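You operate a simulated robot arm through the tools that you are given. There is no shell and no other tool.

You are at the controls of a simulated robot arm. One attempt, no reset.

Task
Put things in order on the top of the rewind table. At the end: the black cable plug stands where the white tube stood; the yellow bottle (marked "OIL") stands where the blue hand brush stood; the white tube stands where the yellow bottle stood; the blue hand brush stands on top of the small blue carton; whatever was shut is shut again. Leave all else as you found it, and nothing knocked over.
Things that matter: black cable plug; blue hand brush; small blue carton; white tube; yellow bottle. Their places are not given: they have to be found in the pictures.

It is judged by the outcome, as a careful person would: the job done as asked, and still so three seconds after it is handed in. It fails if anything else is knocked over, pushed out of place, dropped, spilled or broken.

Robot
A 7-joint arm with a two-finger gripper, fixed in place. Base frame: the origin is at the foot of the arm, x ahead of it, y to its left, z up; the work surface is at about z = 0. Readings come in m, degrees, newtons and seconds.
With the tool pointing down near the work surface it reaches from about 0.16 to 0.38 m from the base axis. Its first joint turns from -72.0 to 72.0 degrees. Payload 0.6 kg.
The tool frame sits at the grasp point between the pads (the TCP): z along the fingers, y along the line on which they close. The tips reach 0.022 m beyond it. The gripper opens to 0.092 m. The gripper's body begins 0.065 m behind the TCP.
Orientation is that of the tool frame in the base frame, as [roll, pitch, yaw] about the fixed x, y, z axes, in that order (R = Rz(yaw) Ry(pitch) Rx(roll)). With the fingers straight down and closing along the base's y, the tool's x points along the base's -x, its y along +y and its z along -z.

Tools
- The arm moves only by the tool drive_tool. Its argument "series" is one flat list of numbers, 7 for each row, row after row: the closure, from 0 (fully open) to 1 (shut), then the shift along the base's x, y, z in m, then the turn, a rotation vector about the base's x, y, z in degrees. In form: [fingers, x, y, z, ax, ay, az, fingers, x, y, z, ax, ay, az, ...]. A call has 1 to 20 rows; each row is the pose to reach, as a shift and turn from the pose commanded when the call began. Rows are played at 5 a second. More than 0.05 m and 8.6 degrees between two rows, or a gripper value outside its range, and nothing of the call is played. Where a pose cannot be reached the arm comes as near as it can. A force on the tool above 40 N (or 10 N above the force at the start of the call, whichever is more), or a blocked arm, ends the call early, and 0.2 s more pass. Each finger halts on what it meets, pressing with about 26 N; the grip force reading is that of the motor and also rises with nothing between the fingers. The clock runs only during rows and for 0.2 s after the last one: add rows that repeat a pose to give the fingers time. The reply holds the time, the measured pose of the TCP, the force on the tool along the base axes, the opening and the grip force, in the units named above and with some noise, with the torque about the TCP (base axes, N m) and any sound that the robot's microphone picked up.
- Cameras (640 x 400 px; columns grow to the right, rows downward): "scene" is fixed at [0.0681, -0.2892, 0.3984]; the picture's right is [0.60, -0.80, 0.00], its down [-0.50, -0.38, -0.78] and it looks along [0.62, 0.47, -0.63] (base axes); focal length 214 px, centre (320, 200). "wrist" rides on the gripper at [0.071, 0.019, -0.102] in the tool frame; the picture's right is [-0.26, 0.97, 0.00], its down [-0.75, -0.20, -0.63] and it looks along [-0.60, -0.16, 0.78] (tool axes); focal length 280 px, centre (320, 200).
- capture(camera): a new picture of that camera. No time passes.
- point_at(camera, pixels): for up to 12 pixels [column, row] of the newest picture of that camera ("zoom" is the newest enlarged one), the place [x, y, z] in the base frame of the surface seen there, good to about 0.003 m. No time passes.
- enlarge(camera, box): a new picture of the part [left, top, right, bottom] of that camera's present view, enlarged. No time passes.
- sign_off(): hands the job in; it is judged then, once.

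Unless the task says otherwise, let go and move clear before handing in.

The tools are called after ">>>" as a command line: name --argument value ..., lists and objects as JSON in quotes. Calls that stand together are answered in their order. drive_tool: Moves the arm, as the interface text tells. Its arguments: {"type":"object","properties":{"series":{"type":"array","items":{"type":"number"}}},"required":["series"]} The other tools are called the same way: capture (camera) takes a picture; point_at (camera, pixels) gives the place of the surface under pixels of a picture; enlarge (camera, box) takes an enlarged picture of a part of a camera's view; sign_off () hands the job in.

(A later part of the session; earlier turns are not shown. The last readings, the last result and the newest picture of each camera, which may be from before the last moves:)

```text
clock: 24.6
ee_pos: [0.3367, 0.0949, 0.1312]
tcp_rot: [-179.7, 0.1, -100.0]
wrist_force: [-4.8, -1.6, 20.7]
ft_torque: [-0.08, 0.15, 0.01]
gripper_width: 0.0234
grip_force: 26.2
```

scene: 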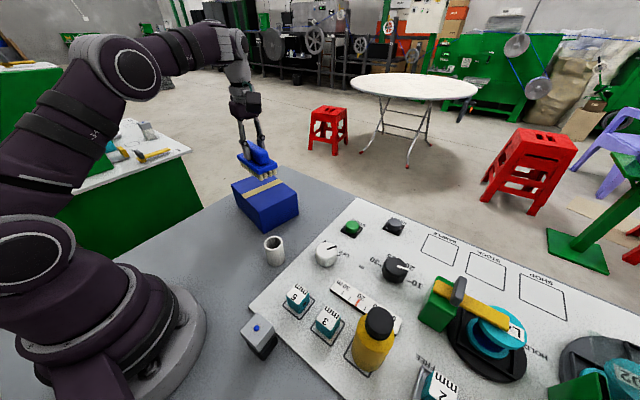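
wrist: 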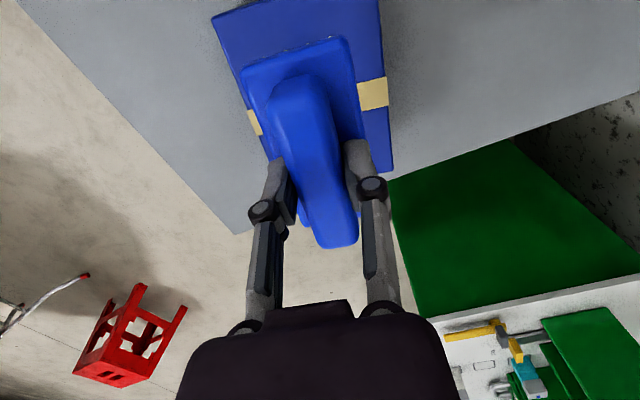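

Contact is made (z force 20.7). I'll ease up a little to remove the load, then open the fingers.

>>> drive_tool --series '[1, 0, 0, 0.0007, 0, 0, 0, 0.85, 0, 0, 0.0007, 0, 0, 0, 0.7, 0, 0, 0.0007, 0, 0, 0, 0.5, 0, 0, 0.0007, 0, 0, 0, 0.4, 0, 0, 0.0007, 0, 0, 0, 0.4, 0, 0, 0.0007, 0, 0, 0]'

>>> enlarge --camera "scene" --box '[225, 150, 305, 230]'

```text
clock: 26.0
ee_pos: [0.3362, 0.0954, 0.1319]
tcp_rot: [-179.8, 0.0, -100.0]
wrist_force: [0.0, -0.6, 1.0]
ft_torque: [0.01, 0.0, -0.02]
gripper_width: 0.055
grip_force: 0.1
```

```text
5.00 times, centred on (265, 190) of scene
```

zoom: 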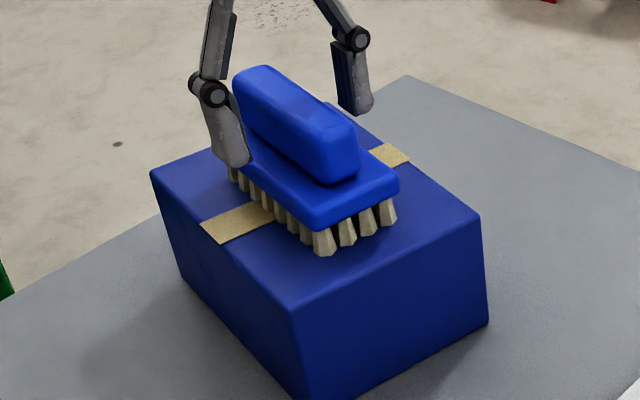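

The brush stands on the carton and is free of the fingers. I'll rise straight up, then swing over to look at the bottle.

>>> drive_tool --series '[0.4, 0, 0, 0.03, 0, 0, 0, 0.4, 0, 0, 0.06, 0, 0, 0, 0.3, -0.0104, -0.0147, 0.0655, 0, 0, -8.1, 0.2, -0.0208, -0.0294, 0.071, 0, 0, -16.25, 0, -0.0311, -0.0441, 0.0765, 0, 0, -24.4, 0, -0.0415, -0.0588, 0.082, 0, 0, -32.5, 0, -0.0519, -0.0734, 0.0875, 0, 0, -40.6, 0, -0.0623, -0.0881, 0.093, 0, 0, -48.75, 0, -0.0726, -0.1028, 0.0985, 0, 0, -56.9, 0, -0.083, -0.1175, 0.104, 0, 0, -65, 0, -0.0934, -0.1322, 0.1095, 0, 0, -73.1, 0, -0.1038, -0.1469, 0.115, 0, 0, -81.25, 0, -0.1141, -0.1616, 0.1205, 0, 0, -89.4, 0, -0.1245, -0.1763, 0.126, 0, 0, -97.5, 0, -0.1349, -0.1909, 0.1315, 0, 0, -105.6, 0, -0.1453, -0.2056, 0.137, 0, 0, -113.75, 0, -0.1556, -0.2203, 0.1425, 0, 0, -121.9, 0, -0.166, -0.235, 0.148, 0, 0, -130]'

>>> capture --camera "wrist"

>>> capture --camera "scene"

```text
clock: 29.8
ee_pos: [0.1706, -0.142, 0.2794]
tcp_rot: [-179.7, -0.1, 129.8]
wrist_force: [-0.5, -0.2, 0.0]
ft_torque: [0.02, 0.0, 0.0]
gripper_width: 0.0916
grip_force: 0.0
```

```text
taken
```

wrist: 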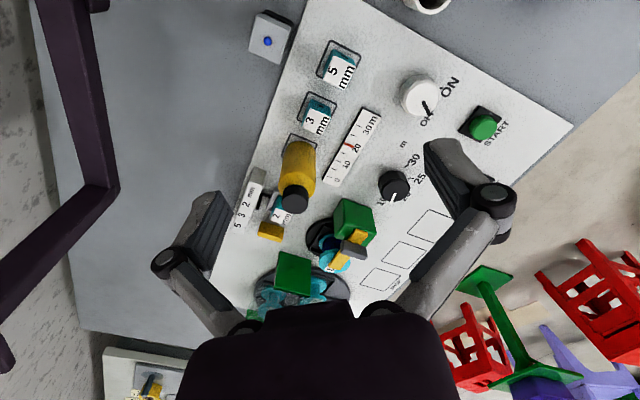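

```text
taken
```

scene: 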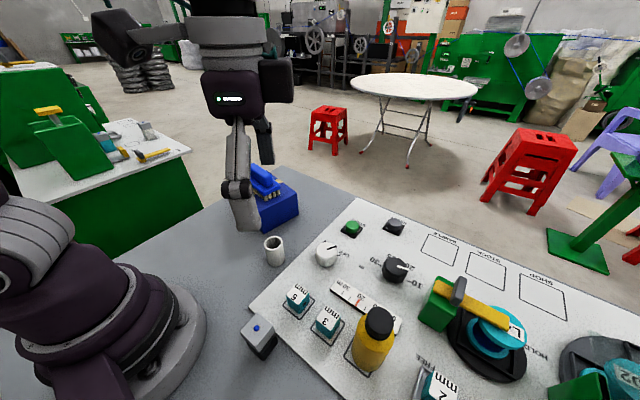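

The bottle is clear at (298,177) in the wrist view. I'll enlarge both cameras' views of it and measure the bottle and its neighbours.

>>> enlarge --camera "wrist" --box '[225, 85, 385, 245]'

>>> point_at --camera "wrist" --pixels '[[295, 198], [282, 155], [316, 160], [297, 142], [290, 135], [320, 139], [279, 165], [316, 118], [310, 130], [326, 182], [253, 170], [276, 200]]'

>>> point_at --camera "scene" --pixels '[[379, 312], [366, 318], [393, 318], [380, 330], [352, 350], [390, 345], [375, 360], [368, 369], [345, 357], [370, 376], [326, 340], [335, 317]]'

>>> enlarge --camera "scene" --box '[330, 295, 450, 400]'

```text
2.50 times, centred on (305, 165) of wrist
```

zoom: 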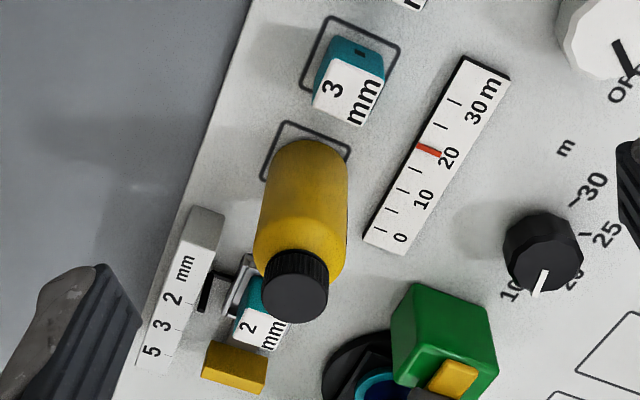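

```text
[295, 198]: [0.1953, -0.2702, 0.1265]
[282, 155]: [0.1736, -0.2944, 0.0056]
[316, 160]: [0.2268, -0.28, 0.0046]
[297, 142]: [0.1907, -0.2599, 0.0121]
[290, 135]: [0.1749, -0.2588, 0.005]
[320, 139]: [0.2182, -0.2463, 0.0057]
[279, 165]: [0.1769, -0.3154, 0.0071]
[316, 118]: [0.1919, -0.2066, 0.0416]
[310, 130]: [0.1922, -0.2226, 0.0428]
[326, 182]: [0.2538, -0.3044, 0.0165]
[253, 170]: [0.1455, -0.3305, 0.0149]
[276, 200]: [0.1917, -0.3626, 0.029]
```

```text
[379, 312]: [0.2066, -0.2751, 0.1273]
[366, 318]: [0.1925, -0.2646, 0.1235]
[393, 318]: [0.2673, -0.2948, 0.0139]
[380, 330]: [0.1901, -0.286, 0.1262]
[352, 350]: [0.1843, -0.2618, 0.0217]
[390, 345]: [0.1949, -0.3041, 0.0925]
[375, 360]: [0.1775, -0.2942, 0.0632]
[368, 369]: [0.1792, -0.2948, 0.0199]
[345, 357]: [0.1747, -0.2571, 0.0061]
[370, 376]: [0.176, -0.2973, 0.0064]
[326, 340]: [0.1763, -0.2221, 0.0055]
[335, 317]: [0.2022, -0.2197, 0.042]
```

```text
3.81 times, centred on (390, 348) of scene
```

zoom: 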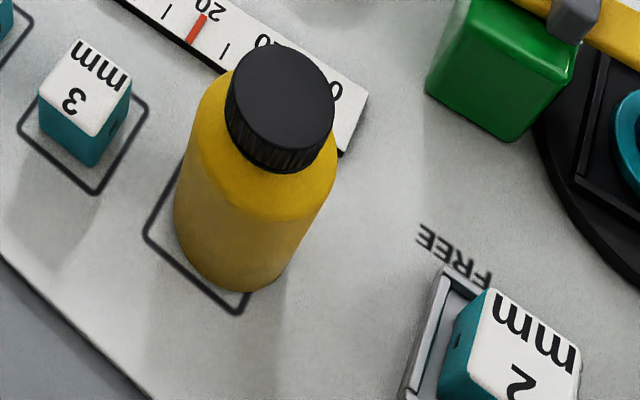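

I'll measure the cap rim and the body edges on this enlarged picture to fix the bottle's axis.

>>> point_at --camera "zoom" --pixels '[[232, 95], [330, 95], [284, 50], [278, 143], [282, 97], [180, 205], [330, 165], [210, 285], [245, 292], [148, 235], [238, 312], [182, 160]]'

>>> enlarge --camera "wrist" --box '[255, 120, 335, 220]'

```text
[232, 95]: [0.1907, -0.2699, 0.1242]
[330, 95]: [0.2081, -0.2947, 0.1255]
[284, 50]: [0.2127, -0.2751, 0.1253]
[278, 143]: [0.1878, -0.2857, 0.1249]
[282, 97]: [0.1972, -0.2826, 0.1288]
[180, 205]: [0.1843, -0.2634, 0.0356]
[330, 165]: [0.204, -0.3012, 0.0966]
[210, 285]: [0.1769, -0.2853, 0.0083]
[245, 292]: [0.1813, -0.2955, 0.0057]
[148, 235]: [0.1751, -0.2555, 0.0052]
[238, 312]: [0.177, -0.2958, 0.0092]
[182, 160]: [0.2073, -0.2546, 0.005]
```

```text
4.00 times, centred on (295, 170) of wrist
```

zoom: 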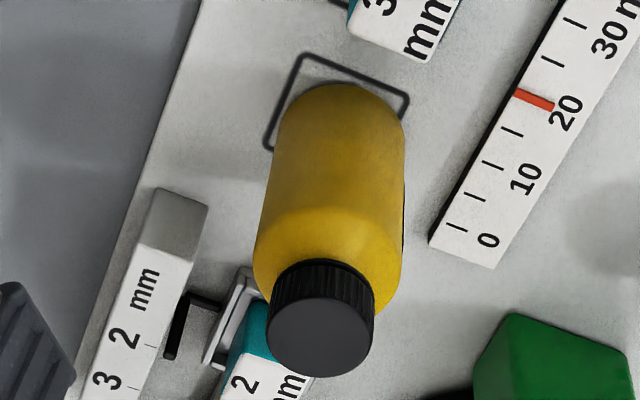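

The bottle axis is about (0.199,-0.2815), its body is about 0.046 m across and its top is at z≈0.126. I'll check how tall the neighbours near the finger paths are: the green block, the scale and the 2 mm fixture.

>>> point_at --camera "wrist" --pixels '[[355, 218], [337, 203], [375, 212], [338, 235], [360, 245], [330, 170], [345, 175], [282, 217], [270, 231], [270, 207], [242, 200], [253, 172]]'

>>> point_at --camera "scene" --pixels '[[435, 285], [455, 290], [430, 318], [425, 300], [443, 300], [459, 282], [400, 333], [385, 300], [440, 375], [425, 395]]'

```text
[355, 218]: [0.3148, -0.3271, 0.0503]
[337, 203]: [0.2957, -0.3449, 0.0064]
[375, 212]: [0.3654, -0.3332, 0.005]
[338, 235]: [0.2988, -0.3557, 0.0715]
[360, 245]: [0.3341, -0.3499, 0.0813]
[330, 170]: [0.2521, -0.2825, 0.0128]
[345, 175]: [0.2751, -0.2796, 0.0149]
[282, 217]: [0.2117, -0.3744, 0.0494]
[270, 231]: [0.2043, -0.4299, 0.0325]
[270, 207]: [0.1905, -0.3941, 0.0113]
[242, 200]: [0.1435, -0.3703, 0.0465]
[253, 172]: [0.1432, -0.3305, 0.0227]
```

```text
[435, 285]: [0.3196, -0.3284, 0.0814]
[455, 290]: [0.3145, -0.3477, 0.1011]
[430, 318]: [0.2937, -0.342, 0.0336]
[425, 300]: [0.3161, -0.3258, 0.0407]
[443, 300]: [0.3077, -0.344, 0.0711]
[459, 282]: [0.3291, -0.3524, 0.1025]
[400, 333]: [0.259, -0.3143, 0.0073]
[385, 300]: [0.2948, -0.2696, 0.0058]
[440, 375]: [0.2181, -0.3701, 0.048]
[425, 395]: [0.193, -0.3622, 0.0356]
```

All the neighbours are clear of the finger paths for a grip across the tangent direction at TCP z≈0.072. I'll move above the bottle.

>>> drive_tool --series '[0, 0.0071, -0.0349, -0.015, 0, 0, -1.25, 0, 0.0142, -0.0698, -0.03, 0, 0, -2.5, 0, 0.0213, -0.1046, -0.05, 0, 0, -3.75, 0, 0.0284, -0.1395, -0.075, 0, 0, -5, 0, 0.0284, -0.1395, -0.085, 0, 0, -5]'

>>> capture --camera "wrist"

>>> capture --camera "scene"

```text
clock: 31.0
ee_pos: [0.1985, -0.2808, 0.1939]
tcp_rot: [-179.8, 0.0, 125.0]
wrist_force: [0.0, 0.3, 0.2]
ft_torque: [0.03, 0.03, 0.0]
gripper_width: 0.0919
grip_force: 0.1
```

```text
taken
```

wrist: 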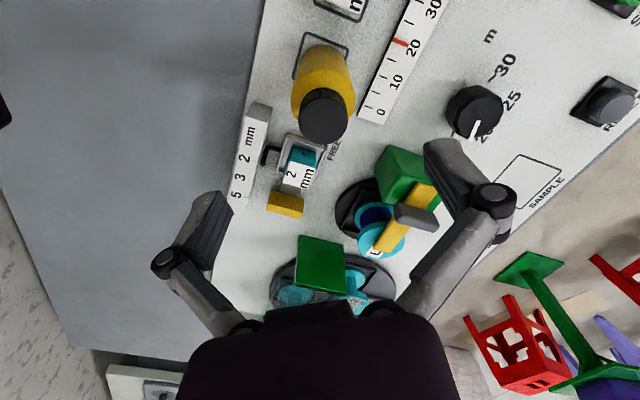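

```text
taken
```

scene: 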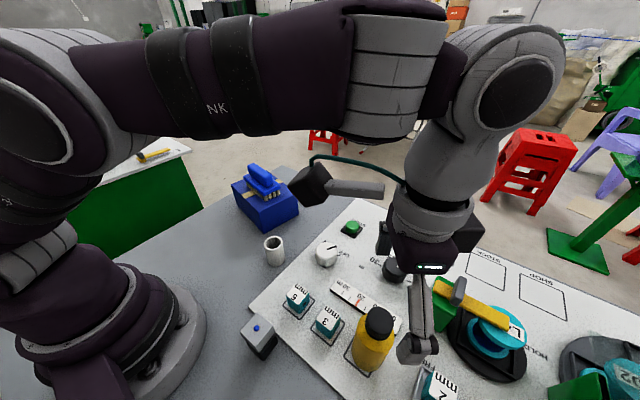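

The gripper is over the bottle. I'll confirm the cap centre at (323,115) with the wrist camera.

>>> enlarge --camera "wrist" --box '[270, 30, 380, 150]'

>>> point_at --camera "wrist" --pixels '[[323, 117], [303, 112], [345, 118], [322, 135], [326, 97], [296, 95], [352, 80], [310, 60], [343, 60]]'

```text
3.33 times, centred on (325, 90) of wrist
```

zoom: 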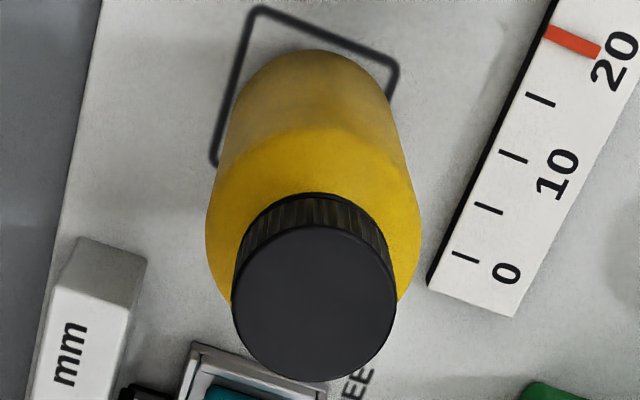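

```text
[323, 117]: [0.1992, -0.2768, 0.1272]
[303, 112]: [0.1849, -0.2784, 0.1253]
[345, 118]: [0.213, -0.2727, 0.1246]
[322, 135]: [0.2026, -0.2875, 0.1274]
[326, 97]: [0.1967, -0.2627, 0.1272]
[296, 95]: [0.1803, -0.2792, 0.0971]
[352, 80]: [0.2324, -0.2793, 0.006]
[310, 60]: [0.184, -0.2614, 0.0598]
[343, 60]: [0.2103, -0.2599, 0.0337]
```

Both cameras agree on a bottle centre of about (0.199,-0.279). I'll go straight down with the fingers fully open to TCP z≈0.072.

>>> drive_tool --series '[0, 0.0005, 0.0018, -0.03, 0, 0, 0, 0, 0.0005, 0.0018, -0.06, 0, 0, 0, 0, 0.0005, 0.0018, -0.09, 0, 0, 0, 0, 0.0005, 0.0018, -0.11, 0, 0, 0, 0, 0.0005, 0.0018, -0.121, 0, 0, 0, 0, 0.0005, 0.0018, -0.121, 0, 0, 0]'

>>> enlarge --camera "scene" --box '[320, 240, 480, 400]'

>>> capture --camera "wrist"

```text
clock: 32.4
ee_pos: [0.1983, -0.2784, 0.0725]
tcp_rot: [-179.7, 0.1, 125.1]
wrist_force: [0.1, -0.5, 0.6]
ft_torque: [0.0, -0.03, 0.02]
gripper_width: 0.0922
grip_force: 0.1
```

```text
2.50 times, centred on (400, 320) of scene
```

zoom: 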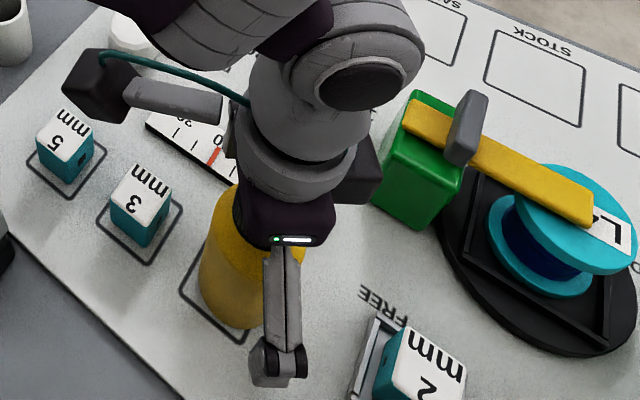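

```text
taken
```

wrist: 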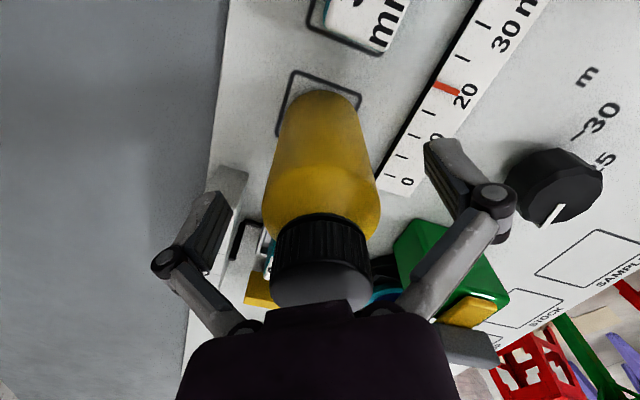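

The bottle is centred between the fingers and nothing is touching. I'll close slowly.

>>> drive_tool --series '[0.15, 0, 0, 0, 0, 0, 0, 0.3, 0, 0, 0, 0, 0, 0, 0.4, 0, 0, 0, 0, 0, 0, 0.5, 0, 0, 0, 0, 0, 0, 0.6, 0, 0, 0, 0, 0, 0, 1, 0, 0, 0, 0, 0, 0, 1, 0, 0, 0, 0, 0, 0]'

>>> capture --camera "wrist"

```text
clock: 34.0
ee_pos: [0.199, -0.2788, 0.0734]
tcp_rot: [-179.8, 0.0, 125.0]
wrist_force: [0.2, 1.6, 4.1]
ft_torque: [0.08, 0.01, -0.01]
gripper_width: 0.047
grip_force: 26.4
```

```text
taken
```

wrist: 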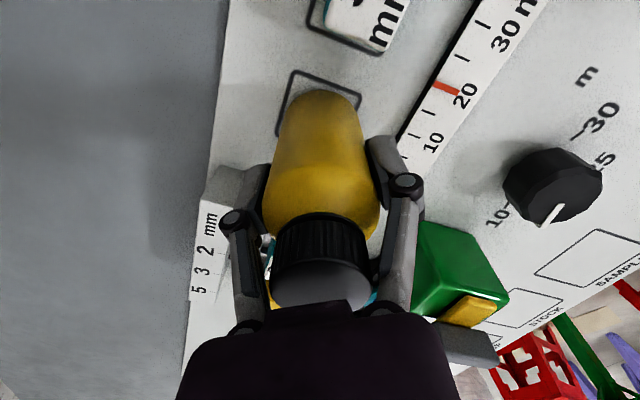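

The bottle is held (0.047 m wide, 26 N). I'll lift it straight up and check that it stays upright.

>>> drive_tool --series '[1, 0, 0, 0.005, 0, 0, 0, 1, 0, 0, 0.015, 0, 0, 0, 1, 0, 0, 0.035, 0, 0, 0, 1, 0, 0, 0.065, 0, 0, 0, 1, 0, 0, 0.095, 0, 0, 0, 1, 0, 0, 0.12, 0, 0, 0, 1, 0, 0, 0.12, 0, 0, 0]'

>>> capture --camera "scene"

>>> capture --camera "wrist"

```text
clock: 35.6
ee_pos: [0.1985, -0.2786, 0.1939]
tcp_rot: [-179.8, -0.1, 124.9]
wrist_force: [-0.7, 0.7, -1.2]
ft_torque: [0.02, 0.03, 0.0]
gripper_width: 0.0472
grip_force: 25.7
```

```text
taken
```

scene: 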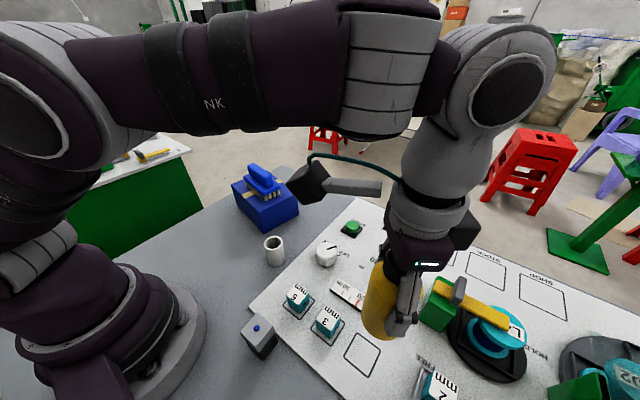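

```text
taken
```

wrist: 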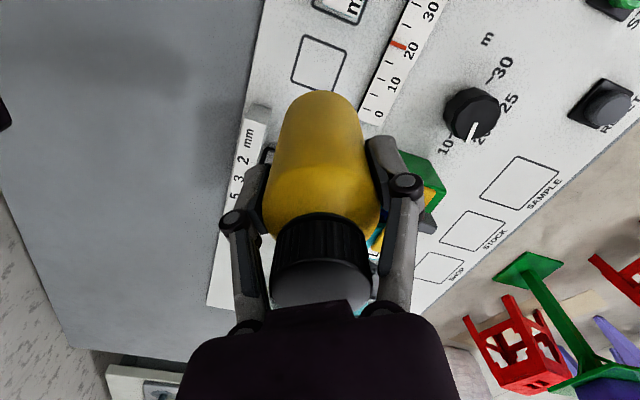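

The bottle is up and upright, and the outline it stood on is visible at (319,62) in the wrist view and (363,353) in the scene. I'll measure the outline while it's in view.

>>> point_at --camera "wrist" --pixels '[[303, 36], [347, 52], [336, 88], [292, 79], [319, 62]]'

>>> point_at --camera "scene" --pixels '[[361, 334], [381, 349], [371, 376], [345, 357], [364, 354]]'

>>> drive_tool --series '[1, 0.0281, 0.0346, 0.005, 0, 0, 7.43, 1, 0.0505, 0.0718, 0.01, 0, 0, 14.86, 1, 0.0673, 0.1107, 0.01, 0, 0, 22.3, 1, 0.0782, 0.1503, 0.01, 0, 0, 29.7, 1, 0.0836, 0.1899, 0.01, 0, 0, 37.1, 1, 0.0835, 0.2287, 0.01, 0, 0, 44.6, 1, 0.0783, 0.2659, 0.01, 0, 0, 52, 1, 0.0683, 0.301, 0.01, 0, 0, 59.4, 1, 0.0542, 0.3333, 0.01, 0, 0, 66.9, 1, 0.0362, 0.3623, 0.01, 0, 0, 74.3, 1, 0.0152, 0.3877, 0.01, 0, 0, 81.7, 1, -0.0083, 0.4091, 0.01, 0, 0, 89.1, 1, -0.0336, 0.4263, 0.01, 0, 0, 96.6, 1, -0.0596, 0.4391, 0.01, 0, 0, 104, 1, -0.0596, 0.4391, 0.01, 0, 0, 104]'

>>> capture --camera "scene"

>>> capture --camera "wrist"

```text
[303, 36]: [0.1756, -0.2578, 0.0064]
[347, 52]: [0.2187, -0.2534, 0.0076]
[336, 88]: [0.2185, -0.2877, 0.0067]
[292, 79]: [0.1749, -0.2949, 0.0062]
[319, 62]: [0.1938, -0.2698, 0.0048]
```

```text
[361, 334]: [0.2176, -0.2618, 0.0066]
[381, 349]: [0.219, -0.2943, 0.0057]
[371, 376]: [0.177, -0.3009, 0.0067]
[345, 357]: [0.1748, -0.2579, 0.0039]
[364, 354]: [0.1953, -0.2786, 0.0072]
```

```text
clock: 38.8
ee_pos: [0.1391, 0.1614, 0.2044]
tcp_rot: [-179.8, 0.0, -130.9]
wrist_force: [-0.7, 0.4, -1.3]
ft_torque: [0.02, 0.02, 0.0]
gripper_width: 0.0472
grip_force: 26.1
```

```text
taken
```

scene: 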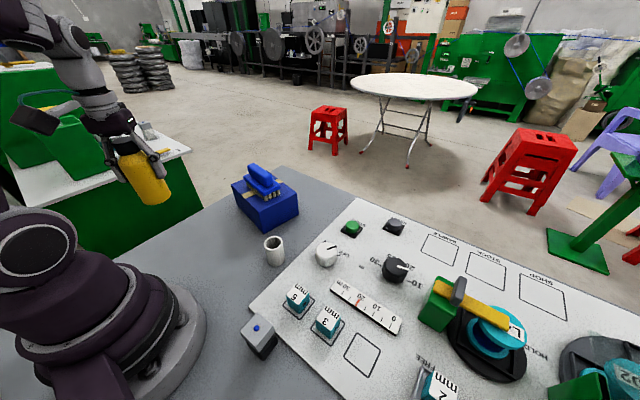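

```text
taken
```

wrist: 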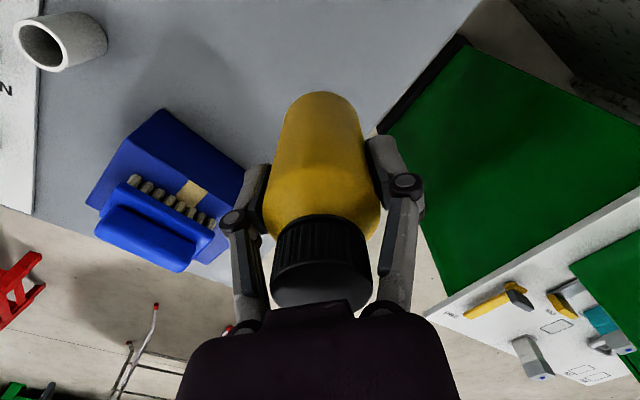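

The bottle is above the brush's old place at (0.139,0.161). I'll lower it to just above the table.

>>> drive_tool --series '[1, 0, -0.0005, -0.03, 0, 0, 0, 1, 0, -0.0005, -0.06, 0, 0, 0, 1, 0, -0.0005, -0.09, 0, 0, 0, 1, 0, -0.0005, -0.115, 0, 0, 0, 1, 0, -0.0005, -0.128, 0, 0, 0, 1, 0, -0.0005, -0.132, 0, 0, 0, 1, 0, -0.0005, -0.132, 0, 0, 0]'

>>> enlarge --camera "scene" --box '[110, 150, 250, 290]'

```text
clock: 40.4
ee_pos: [0.1394, 0.1613, 0.0728]
tcp_rot: [-179.8, 0.0, -131.0]
wrist_force: [0.4, -0.2, -2.0]
ft_torque: [0.04, -0.01, 0.0]
gripper_width: 0.0469
grip_force: 26.4
```

```text
2.86 times, centred on (180, 220) of scene
```

zoom: 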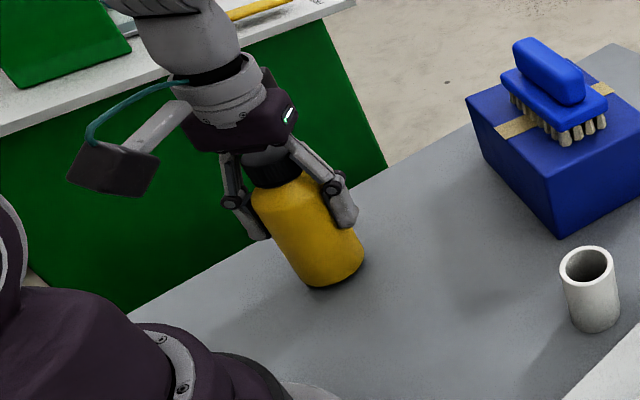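

The bottle is about 5 mm above the table and still in free air. I'll lower it in 1 mm steps until contact.

>>> drive_tool --series '[1, 0, 0, -0.001, 0, 0, 0, 1, 0, 0, -0.002, 0, 0, 0, 1, 0, 0, -0.003, 0, 0, 0]'

>>> drive_tool --series '[1, 0, 0, -0.0007, 0, 0, 0, 1, 0, 0, -0.001, 0, 0, 0]'

```text
clock: 41.2
ee_pos: [0.1392, 0.1598, 0.0693]
tcp_rot: [-179.8, -0.1, -131.1]
wrist_force: [0.0, 0.1, -1.8]
ft_torque: [-0.02, 0.01, -0.03]
gripper_width: 0.0469
grip_force: 26.4
```

```text
clock: 41.8
ee_pos: [0.1382, 0.1603, 0.068]
tcp_rot: [-179.9, -0.2, -131.0]
wrist_force: [-0.5, 0.8, -1.7]
ft_torque: [0.0, 0.01, 0.02]
gripper_width: 0.0471
grip_force: 25.8
```

>>> drive_tool --series '[1, 0, 0, -0.0005, 0, 0, 0, 1, 0, 0, -0.001, 0, 0, 0]'

```text
clock: 42.4
ee_pos: [0.1398, 0.1614, 0.0677]
tcp_rot: [-179.8, 0.0, -130.8]
wrist_force: [-3.5, -2.7, 22.1]
ft_torque: [-0.06, 0.15, 0.09]
gripper_width: 0.0467
grip_force: 25.6
```

The bottle is on the table (z force 22). I'll ease up slightly and open.

>>> drive_tool --series '[1, 0, 0, 0.0007, 0, 0, 0, 0.8, 0, 0, 0.0007, 0, 0, 0, 0.5, 0, 0, 0.0007, 0, 0, 0, 0.3, 0, 0, 0.0007, 0, 0, 0, 0.1, 0, 0, 0.0007, 0, 0, 0, 0, 0, 0, 0.0007, 0, 0, 0, 0, 0, 0, 0.0007, 0, 0, 0]'

>>> enlarge --camera "scene" --box '[110, 150, 250, 290]'

>>> capture --camera "wrist"

```text
clock: 44.0
ee_pos: [0.1394, 0.1606, 0.0677]
tcp_rot: [-179.8, 0.0, -130.9]
wrist_force: [-0.3, -0.7, -0.9]
ft_torque: [0.02, 0.0, 0.0]
gripper_width: 0.0919
grip_force: 0.1
```

```text
2.86 times, centred on (180, 220) of scene
```

zoom: 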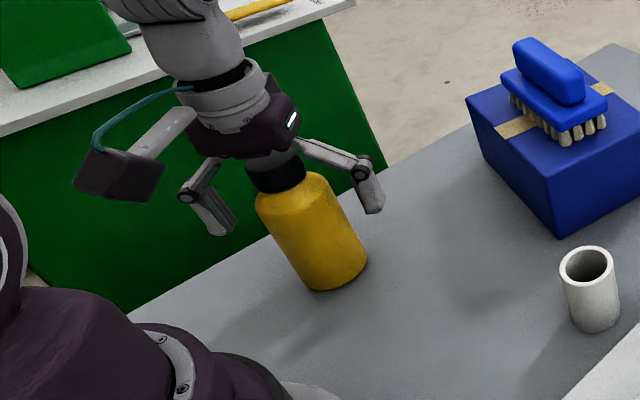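

```text
taken
```

wrist: 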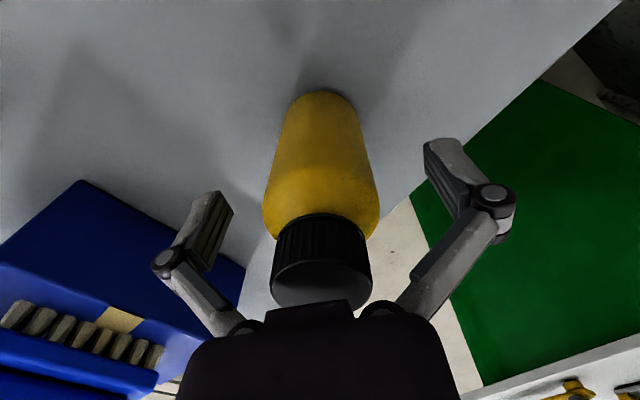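

The bottle stands free at the brush's old place. I'll rise straight up and move to where the wrist camera can see the tube.

>>> drive_tool --series '[0, 0, 0, 0.04, 0, 0, 0, 0, 0, 0, 0.085, 0, 0, 0, 0, 0, 0, 0.13, 0, 0, 0, 0, 0.0039, -0.0225, 0.13, 0, 0, -7.1, 0, 0.0078, -0.045, 0.13, 0, 0, -14.2, 0, 0.0116, -0.0675, 0.13, 0, 0, -21.4, 0, 0.0155, -0.09, 0.13, 0, 0, -28.5, 0, 0.0194, -0.1125, 0.13, 0, 0, -35.6, 0, 0.0233, -0.135, 0.13, 0, 0, -42.8, 0, 0.0271, -0.1575, 0.13, 0, 0, -49.9, 0, 0.031, -0.18, 0.13, 0, 0, -57]'

>>> capture --camera "wrist"

>>> capture --camera "scene"

```text
clock: 46.4
ee_pos: [0.1702, -0.0195, 0.1978]
tcp_rot: [-179.8, 0.0, 172.0]
wrist_force: [0.5, 0.6, 0.4]
ft_torque: [0.01, 0.0, -0.01]
gripper_width: 0.092
grip_force: 0.0
```

```text
taken
```

wrist: 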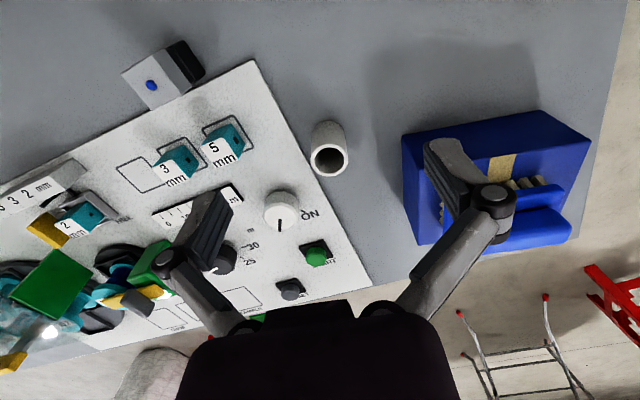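

```text
taken
```

scene: 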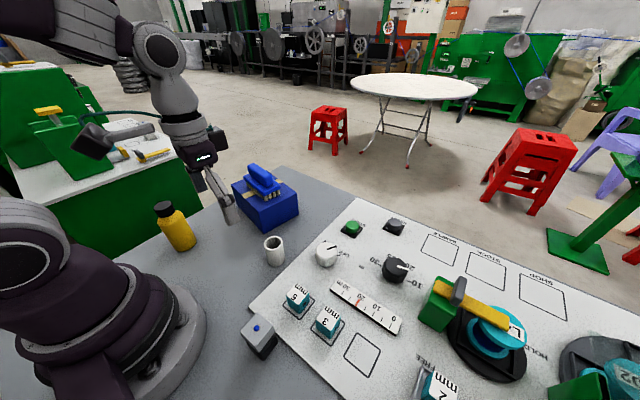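

The tube is at (329,150) in the wrist view and (274,250) in the scene, with the white knob as its nearest neighbour. I'll enlarge both views and measure the rim and base.

>>> enlarge --camera "wrist" --box '[290, 105, 370, 195]'

>>> point_at --camera "wrist" --pixels '[[312, 158], [347, 158], [329, 147], [329, 174], [314, 130], [345, 130], [328, 122], [281, 208], [266, 205], [297, 205], [300, 160], [308, 170]]'

>>> point_at --camera "scene" --pixels '[[273, 237], [265, 243], [282, 241], [274, 247], [267, 258], [283, 258], [276, 266], [326, 242], [318, 250], [295, 265], [285, 270]]'

```text
4.44 times, centred on (330, 150) of wrist
```

zoom: 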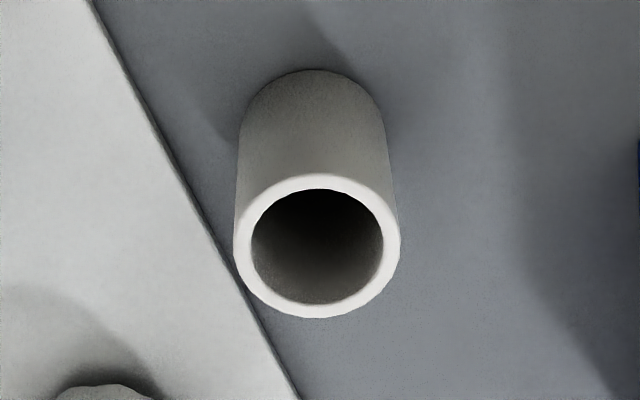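

```text
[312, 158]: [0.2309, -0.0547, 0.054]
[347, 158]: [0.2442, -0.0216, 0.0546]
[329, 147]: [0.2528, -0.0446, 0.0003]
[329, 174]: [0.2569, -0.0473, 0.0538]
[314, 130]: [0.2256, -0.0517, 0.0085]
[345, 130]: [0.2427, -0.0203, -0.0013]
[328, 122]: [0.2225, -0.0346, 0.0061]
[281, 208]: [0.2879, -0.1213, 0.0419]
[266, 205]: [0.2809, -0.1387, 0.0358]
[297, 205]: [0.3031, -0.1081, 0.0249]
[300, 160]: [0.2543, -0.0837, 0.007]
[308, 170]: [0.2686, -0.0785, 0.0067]
```

```text
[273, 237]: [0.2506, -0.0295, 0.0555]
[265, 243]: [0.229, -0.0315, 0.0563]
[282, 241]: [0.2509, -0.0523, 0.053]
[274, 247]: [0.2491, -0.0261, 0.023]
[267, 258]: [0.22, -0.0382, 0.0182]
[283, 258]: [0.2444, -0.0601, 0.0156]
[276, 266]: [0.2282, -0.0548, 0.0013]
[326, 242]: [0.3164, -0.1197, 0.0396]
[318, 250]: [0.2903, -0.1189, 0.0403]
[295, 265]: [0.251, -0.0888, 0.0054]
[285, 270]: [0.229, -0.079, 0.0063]
```

The tube is about 0.035 m across and 0.055 m tall, centred near (0.240,-0.040), with free table around it. I'll move above it.

>>> drive_tool --series '[0, 0.0233, -0.0068, -0.025, 0, 0, 0, 0, 0.0466, -0.0137, -0.055, 0, 0, 0, 0, 0.0698, -0.0205, -0.08, 0, 0, 0, 0, 0.0698, -0.0205, -0.098, 0, 0, 0, 0, 0.0698, -0.0205, -0.098, 0, 0, 0]'

>>> capture --camera "wrist"

>>> enlarge --camera "scene" --box '[200, 150, 350, 290]'

```text
clock: 47.6
ee_pos: [0.2405, -0.0409, 0.0994]
tcp_rot: [-179.7, -0.1, 171.9]
wrist_force: [-0.9, -0.4, 0.4]
ft_torque: [-0.02, 0.01, 0.03]
gripper_width: 0.0922
grip_force: 0.0
```

```text
taken
```

wrist: 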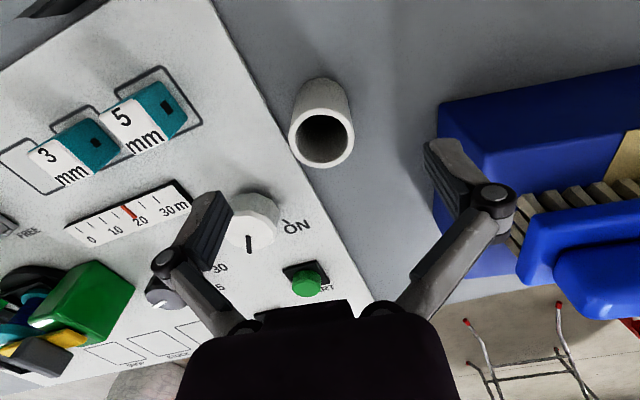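

```text
2.86 times, centred on (275, 220) of scene
```

zoom: 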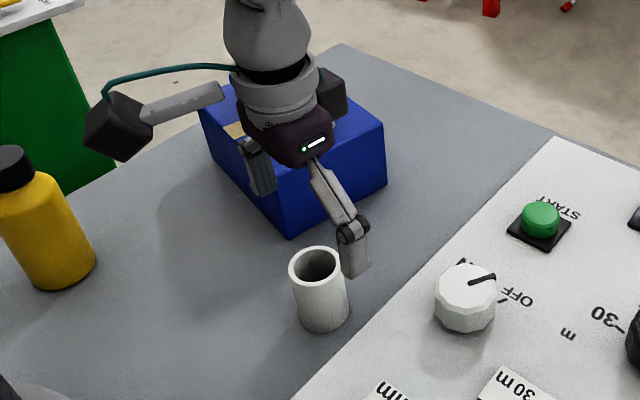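

The open fingers straddle the tube with room to spare. I'll check the rim centre once more from this view.

>>> point_at --camera "wrist" --pixels '[[292, 138], [351, 138], [322, 111], [323, 164], [323, 80], [300, 95], [346, 95], [300, 120], [346, 120]]'

```text
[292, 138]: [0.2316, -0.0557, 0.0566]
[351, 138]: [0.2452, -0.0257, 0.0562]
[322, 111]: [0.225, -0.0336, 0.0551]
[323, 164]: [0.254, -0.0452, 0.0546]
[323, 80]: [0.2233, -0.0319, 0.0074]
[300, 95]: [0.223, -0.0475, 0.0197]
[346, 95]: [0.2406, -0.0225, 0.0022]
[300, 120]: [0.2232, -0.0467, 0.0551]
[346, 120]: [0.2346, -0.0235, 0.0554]
```

The rim centre is (0.239,-0.040). I'll narrow the fingers a little, go down to TCP z≈0.036 and close on the tube.

>>> drive_tool --series '[0.3, -0.0012, 0.0007, 0, 0, 0, 0, 0.3, -0.0012, 0.0007, -0.01, 0, 0, 0, 0.3, -0.0012, 0.0007, -0.035, 0, 0, 0, 0.3, -0.0012, 0.0007, -0.055, 0, 0, 0, 0.3, -0.0012, 0.0007, -0.0635, 0, 0, 0, 0.3, -0.0012, 0.0007, -0.0635, 0, 0, 0]'

>>> enlarge --camera "scene" --box '[200, 150, 350, 290]'

```text
clock: 49.0
ee_pos: [0.2395, -0.04, 0.0356]
tcp_rot: [-179.9, 0.0, 172.0]
wrist_force: [-0.5, 0.1, 0.5]
ft_torque: [0.03, 0.01, -0.01]
gripper_width: 0.0648
grip_force: 0.1
```

```text
2.86 times, centred on (275, 220) of scene
```

zoom: 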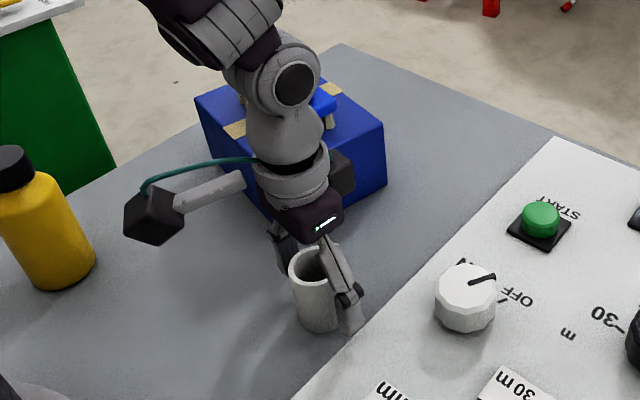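

The fingers are on both sides of the tube with no contact. I'll close.

>>> drive_tool --series '[0.45, 0, 0, 0, 0, 0, 0, 0.55, 0, 0, 0, 0, 0, 0, 0.65, 0, 0, 0, 0, 0, 0, 1, 0, 0, 0, 0, 0, 0, 1, 0, 0, 0, 0, 0, 0]'

>>> capture --camera "wrist"

```text
clock: 50.2
ee_pos: [0.2384, -0.0395, 0.036]
tcp_rot: [-179.8, -0.1, 172.0]
wrist_force: [-0.1, -0.4, 3.5]
ft_torque: [0.07, -0.01, 0.0]
gripper_width: 0.0363
grip_force: 25.9
```

```text
taken
```

wrist: 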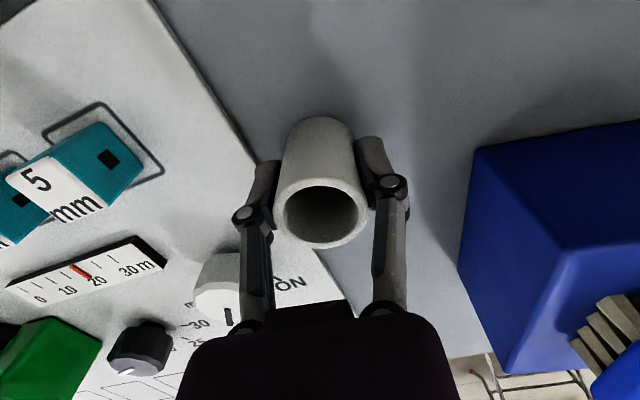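

The tube is held (0.036 m, 26 N), with its spot at (0.239,-0.040). I'll lift it straight up.

>>> drive_tool --series '[1, 0, 0, 0.008, 0, 0, 0, 1, 0, 0, 0.03, 0, 0, 0, 1, 0, 0, 0.07, 0, 0, 0, 1, 0, 0, 0.11, 0, 0, 0, 1, 0, 0, 0.12, 0, 0, 0]'

>>> capture --camera "scene"

```text
clock: 51.4
ee_pos: [0.2387, -0.0397, 0.1565]
tcp_rot: [-179.7, 0.0, 172.0]
wrist_force: [0.0, 0.0, -0.2]
ft_torque: [0.01, -0.02, -0.05]
gripper_width: 0.0365
grip_force: 25.9
```

```text
taken
```

scene: 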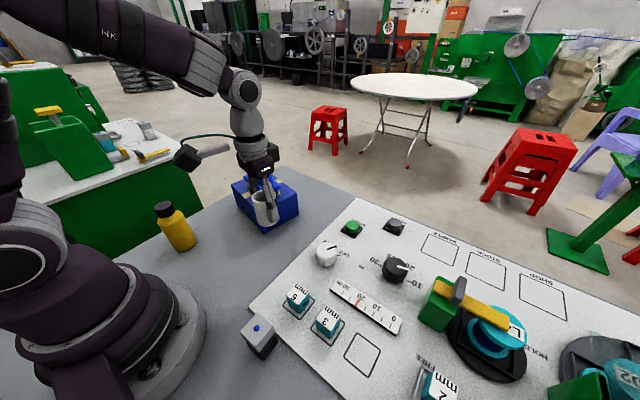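

The tube is up, and nothing was left under it. I'll carry it in an arc to above the bottle's old spot (0.199,-0.279).

>>> drive_tool --series '[1, 0.0078, -0.0304, 0.005, 0, 0, -6.7, 1, 0.0116, -0.0631, 0.005, 0, 0, -13.4, 1, 0.011, -0.0974, 0.005, 0, 0, -20.1, 1, 0.0059, -0.1328, 0.005, 0, 0, -26.9, 1, -0.0044, -0.1687, 0.005, 0, 0, -33.6, 1, -0.0198, -0.2044, 0.005, 0, 0, -40.3, 1, -0.04, -0.239, 0.005, 0, 0, -47, 1, -0.04, -0.239, 0.005, 0, 0, -47]'

>>> capture --camera "wrist"

>>> capture --camera "scene"

```text
clock: 53.2
ee_pos: [0.1981, -0.2796, 0.1601]
tcp_rot: [-179.8, 0.1, 124.9]
wrist_force: [0.1, 0.2, 0.3]
ft_torque: [0.01, -0.02, 0.0]
gripper_width: 0.0363
grip_force: 26.4
```

```text
taken
```

wrist: 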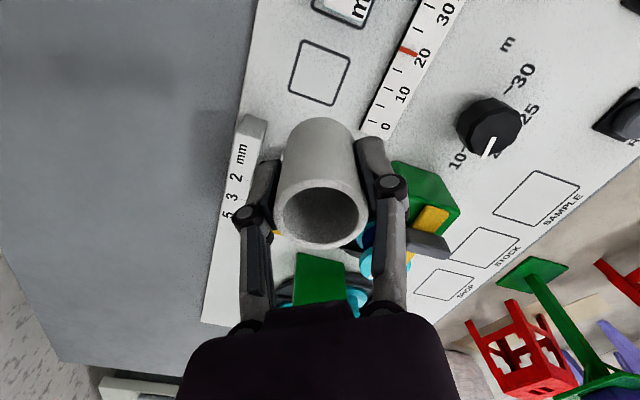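

```text
taken
```

scene: 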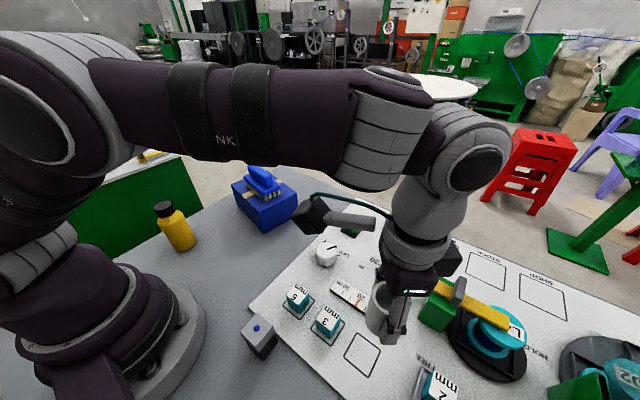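

The tube is above the outline square. I'll lower it to just above the panel.

>>> drive_tool --series '[1, 0.0005, 0.0005, -0.035, 0, 0, 0, 1, 0.0005, 0.0005, -0.07, 0, 0, 0, 1, 0.0005, 0.0005, -0.095, 0, 0, 0, 1, 0.0005, 0.0005, -0.11, 0, 0, 0, 1, 0.0005, 0.0005, -0.1145, 0, 0, 0, 1, 0.0005, 0.0005, -0.1145, 0, 0, 0]'

>>> enlarge --camera "scene" --box '[310, 270, 450, 400]'

>>> capture --camera "wrist"

```text
clock: 54.6
ee_pos: [0.1993, -0.2782, 0.046]
tcp_rot: [-179.9, 0.0, 125.1]
wrist_force: [-0.1, 0.7, 0.7]
ft_torque: [0.0, 0.0, -0.01]
gripper_width: 0.0365
grip_force: 26.3
```

```text
3.08 times, centred on (380, 335) of scene
```

zoom: 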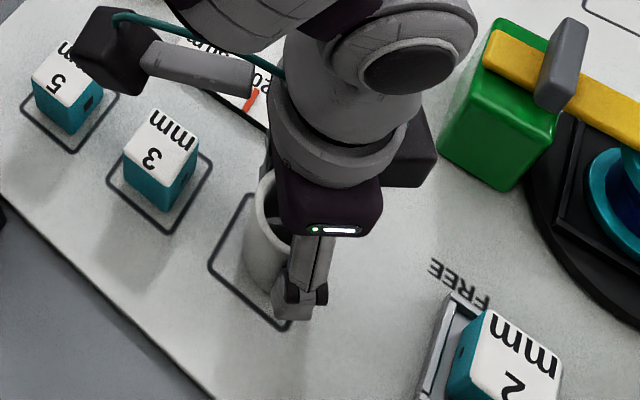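

```text
taken
```

wrist: 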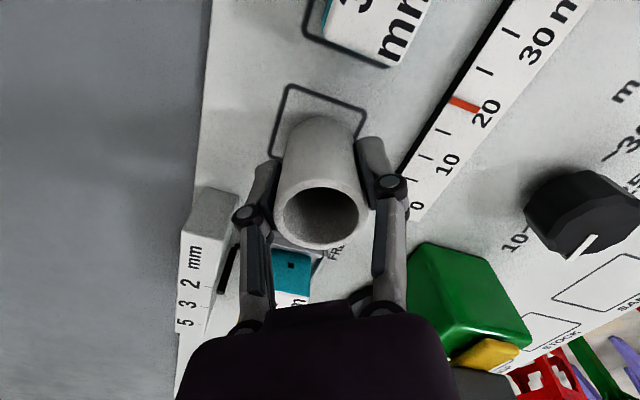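

The tube is about 4 mm above the panel and inside the outline. I'll lower it gently to contact.

>>> drive_tool --series '[1, 0, 0, -0.001, 0, 0, 0, 1, 0, 0, -0.002, 0, 0, 0, 1, 0, 0, -0.003, 0, 0, 0]'

>>> drive_tool --series '[1, 0, 0, -0.0007, 0, 0, 0, 1, 0, 0, -0.001, 0, 0, 0]'

```text
clock: 55.4
ee_pos: [0.2, -0.2786, 0.0429]
tcp_rot: [-179.8, 0.0, 125.0]
wrist_force: [-0.3, -0.5, -0.4]
ft_torque: [0.04, 0.0, -0.02]
gripper_width: 0.0366
grip_force: 26.5
```

```text
clock: 56.0
ee_pos: [0.1999, -0.2781, 0.0426]
tcp_rot: [-179.8, -0.1, 125.0]
wrist_force: [-0.4, -0.1, -0.2]
ft_torque: [0.0, -0.01, 0.0]
gripper_width: 0.0365
grip_force: 25.7
```

>>> drive_tool --series '[1, 0, 0, -0.0007, 0, 0, 0, 1, 0, 0, -0.001, 0, 0, 0]'

```text
clock: 56.6
ee_pos: [0.2008, -0.2784, 0.0411]
tcp_rot: [-179.8, 0.1, 125.0]
wrist_force: [-5.2, 4.7, 21.2]
ft_torque: [0.16, 0.18, -0.05]
gripper_width: 0.0365
grip_force: 26.0
```

The tube is on the panel (z force 21). I'll ease up and open the fingers partway.

>>> drive_tool --series '[1, 0, 0, 0.0006, 0, 0, 0, 0.8, 0, 0, 0.0006, 0, 0, 0, 0.6, 0, 0, 0.0006, 0, 0, 0, 0.45, 0, 0, 0.0006, 0, 0, 0, 0.35, 0, 0, 0.0006, 0, 0, 0, 0.35, 0, 0, 0.0006, 0, 0, 0]'

>>> capture --camera "wrist"

>>> enlarge --camera "scene" --box '[310, 270, 450, 400]'

```text
clock: 58.0
ee_pos: [0.199, -0.2778, 0.041]
tcp_rot: [-179.9, 0.0, 125.0]
wrist_force: [-0.1, -0.9, -0.2]
ft_torque: [-0.01, 0.0, 0.02]
gripper_width: 0.0597
grip_force: 0.0
```

```text
taken
```

wrist: 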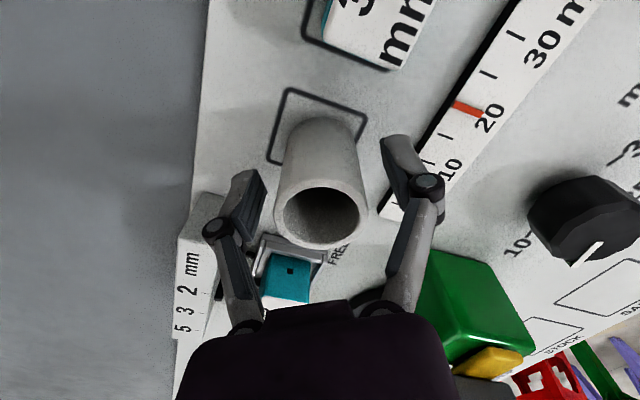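

```text
3.08 times, centred on (380, 335) of scene
```

zoom: 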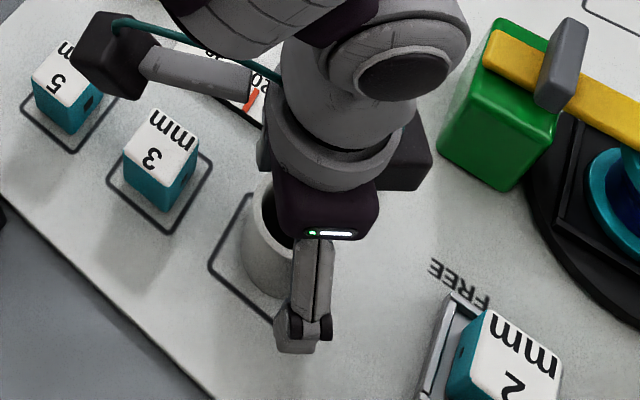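

The tube stands free inside the outline. I'll rise straight up and move above the capped black object near (0.1125,-0.142).

>>> drive_tool --series '[0.35, 0, 0, 0.03, 0, 0, 0, 0.35, 0, 0, 0.075, 0, 0, 0, 0.3, 0, 0, 0.12, 0, 0, 0, 0.2, -0.0173, 0.0272, 0.12, 0, 0, -7, 0.2, -0.0346, 0.0544, 0.12, 0, 0, -14, 0.2, -0.0519, 0.0816, 0.12, 0, 0, -21, 0.2, -0.0692, 0.1088, 0.12, 0, 0, -28, 0.2, -0.0865, 0.136, 0.12, 0, 0, -35, 0.2, -0.0865, 0.136, 0.11, 0, 0, -35]'

>>> capture --camera "wrist"

>>> capture --camera "scene"

```text
clock: 60.0
ee_pos: [0.1126, -0.1418, 0.1518]
tcp_rot: [-179.8, 0.0, 89.9]
wrist_force: [-1.1, -0.3, 0.8]
ft_torque: [0.01, 0.0, 0.0]
gripper_width: 0.0737
grip_force: 0.0
```

```text
taken
```

wrist: 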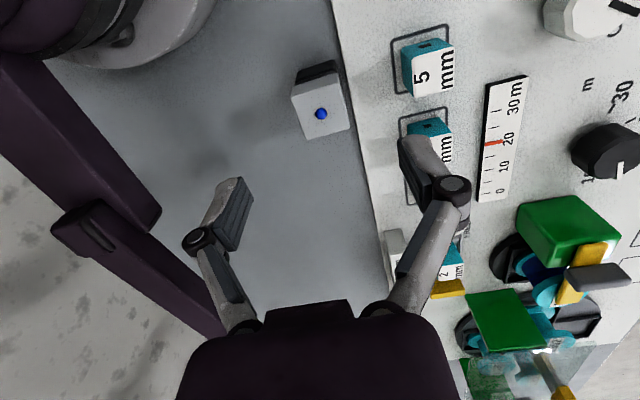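

```text
taken
```

scene: 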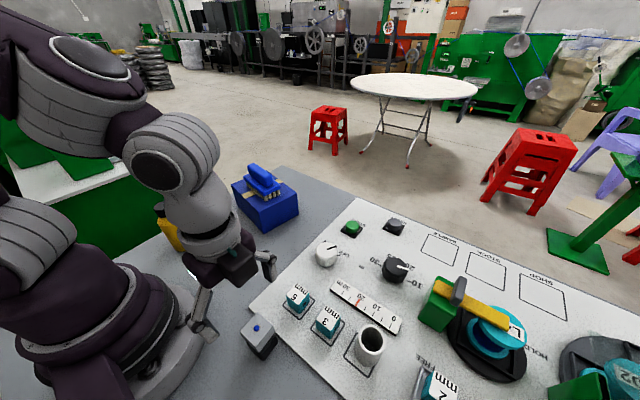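

The cap is at (321,105) in the wrist view. I'll enlarge it and measure its corners for the grip.

>>> enlarge --camera "wrist" --box '[275, 45, 375, 145]'

>>> point_at --camera "wrist" --pixels '[[321, 114], [294, 102], [337, 90], [349, 126], [307, 136], [316, 98], [293, 90], [336, 75], [316, 85], [343, 108], [315, 70]]'

```text
4.00 times, centred on (325, 95) of wrist
```

zoom: 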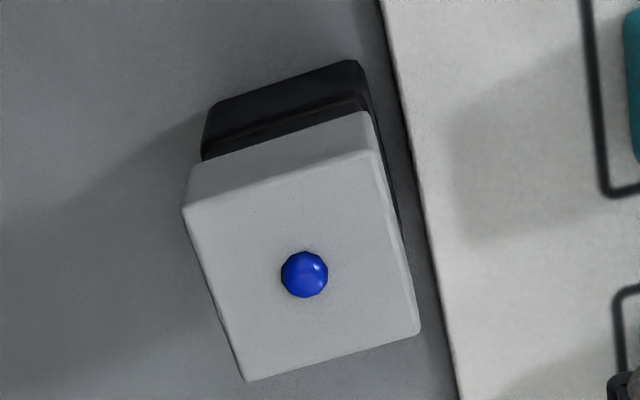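

```text
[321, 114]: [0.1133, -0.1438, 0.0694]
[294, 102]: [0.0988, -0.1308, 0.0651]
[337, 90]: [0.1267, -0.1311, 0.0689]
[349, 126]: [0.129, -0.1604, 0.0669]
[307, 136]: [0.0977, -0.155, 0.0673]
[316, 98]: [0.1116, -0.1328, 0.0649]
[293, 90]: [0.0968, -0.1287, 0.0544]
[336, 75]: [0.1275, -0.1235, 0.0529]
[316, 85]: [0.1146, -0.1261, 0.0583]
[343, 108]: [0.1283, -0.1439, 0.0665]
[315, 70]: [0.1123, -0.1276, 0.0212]
```

The cap is about 0.031 m square, centred near (0.113,-0.144), with its top at z≈0.067. I'll go down beside the cap only, with tips at about z 0.043.

>>> drive_tool --series '[0.4, 0.0003, -0.0018, -0.03, 0, 0, 0, 0.4, 0.0003, -0.0018, -0.06, 0, 0, 0, 0.4, 0.0003, -0.0018, -0.08, 0, 0, 0, 0.4, 0.0003, -0.0018, -0.086, 0, 0, 0, 0.4, 0.0003, -0.0018, -0.086, 0, 0, 0]'

>>> enlarge --camera "scene" --box '[190, 260, 320, 390]'

>>> capture --camera "wrist"

```text
clock: 61.2
ee_pos: [0.1144, -0.1422, 0.0661]
tcp_rot: [-179.8, 0.0, 89.9]
wrist_force: [0.1, -0.6, 0.5]
ft_torque: [-0.01, -0.03, 0.0]
gripper_width: 0.0552
grip_force: 0.1
```

```text
3.08 times, centred on (255, 325) of scene
```

zoom: 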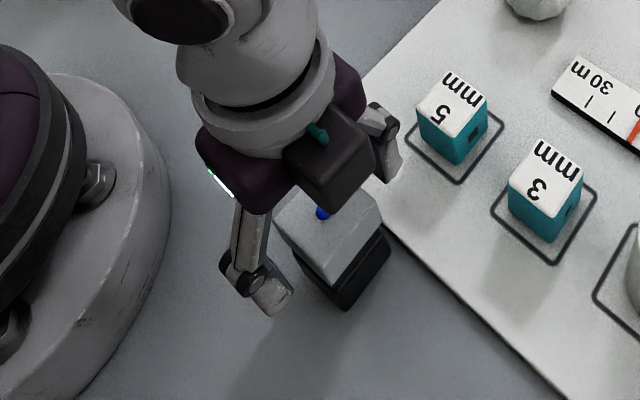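

```text
taken
```

wrist: 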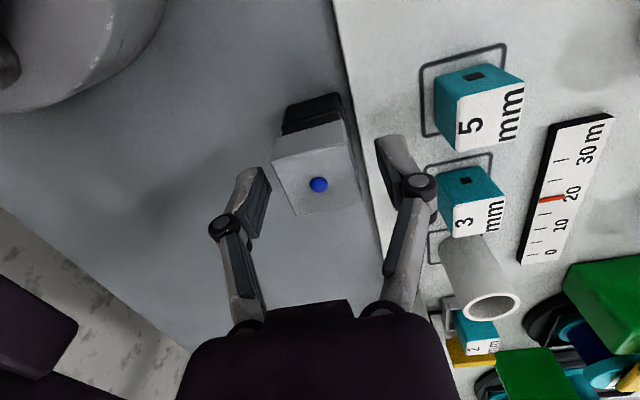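

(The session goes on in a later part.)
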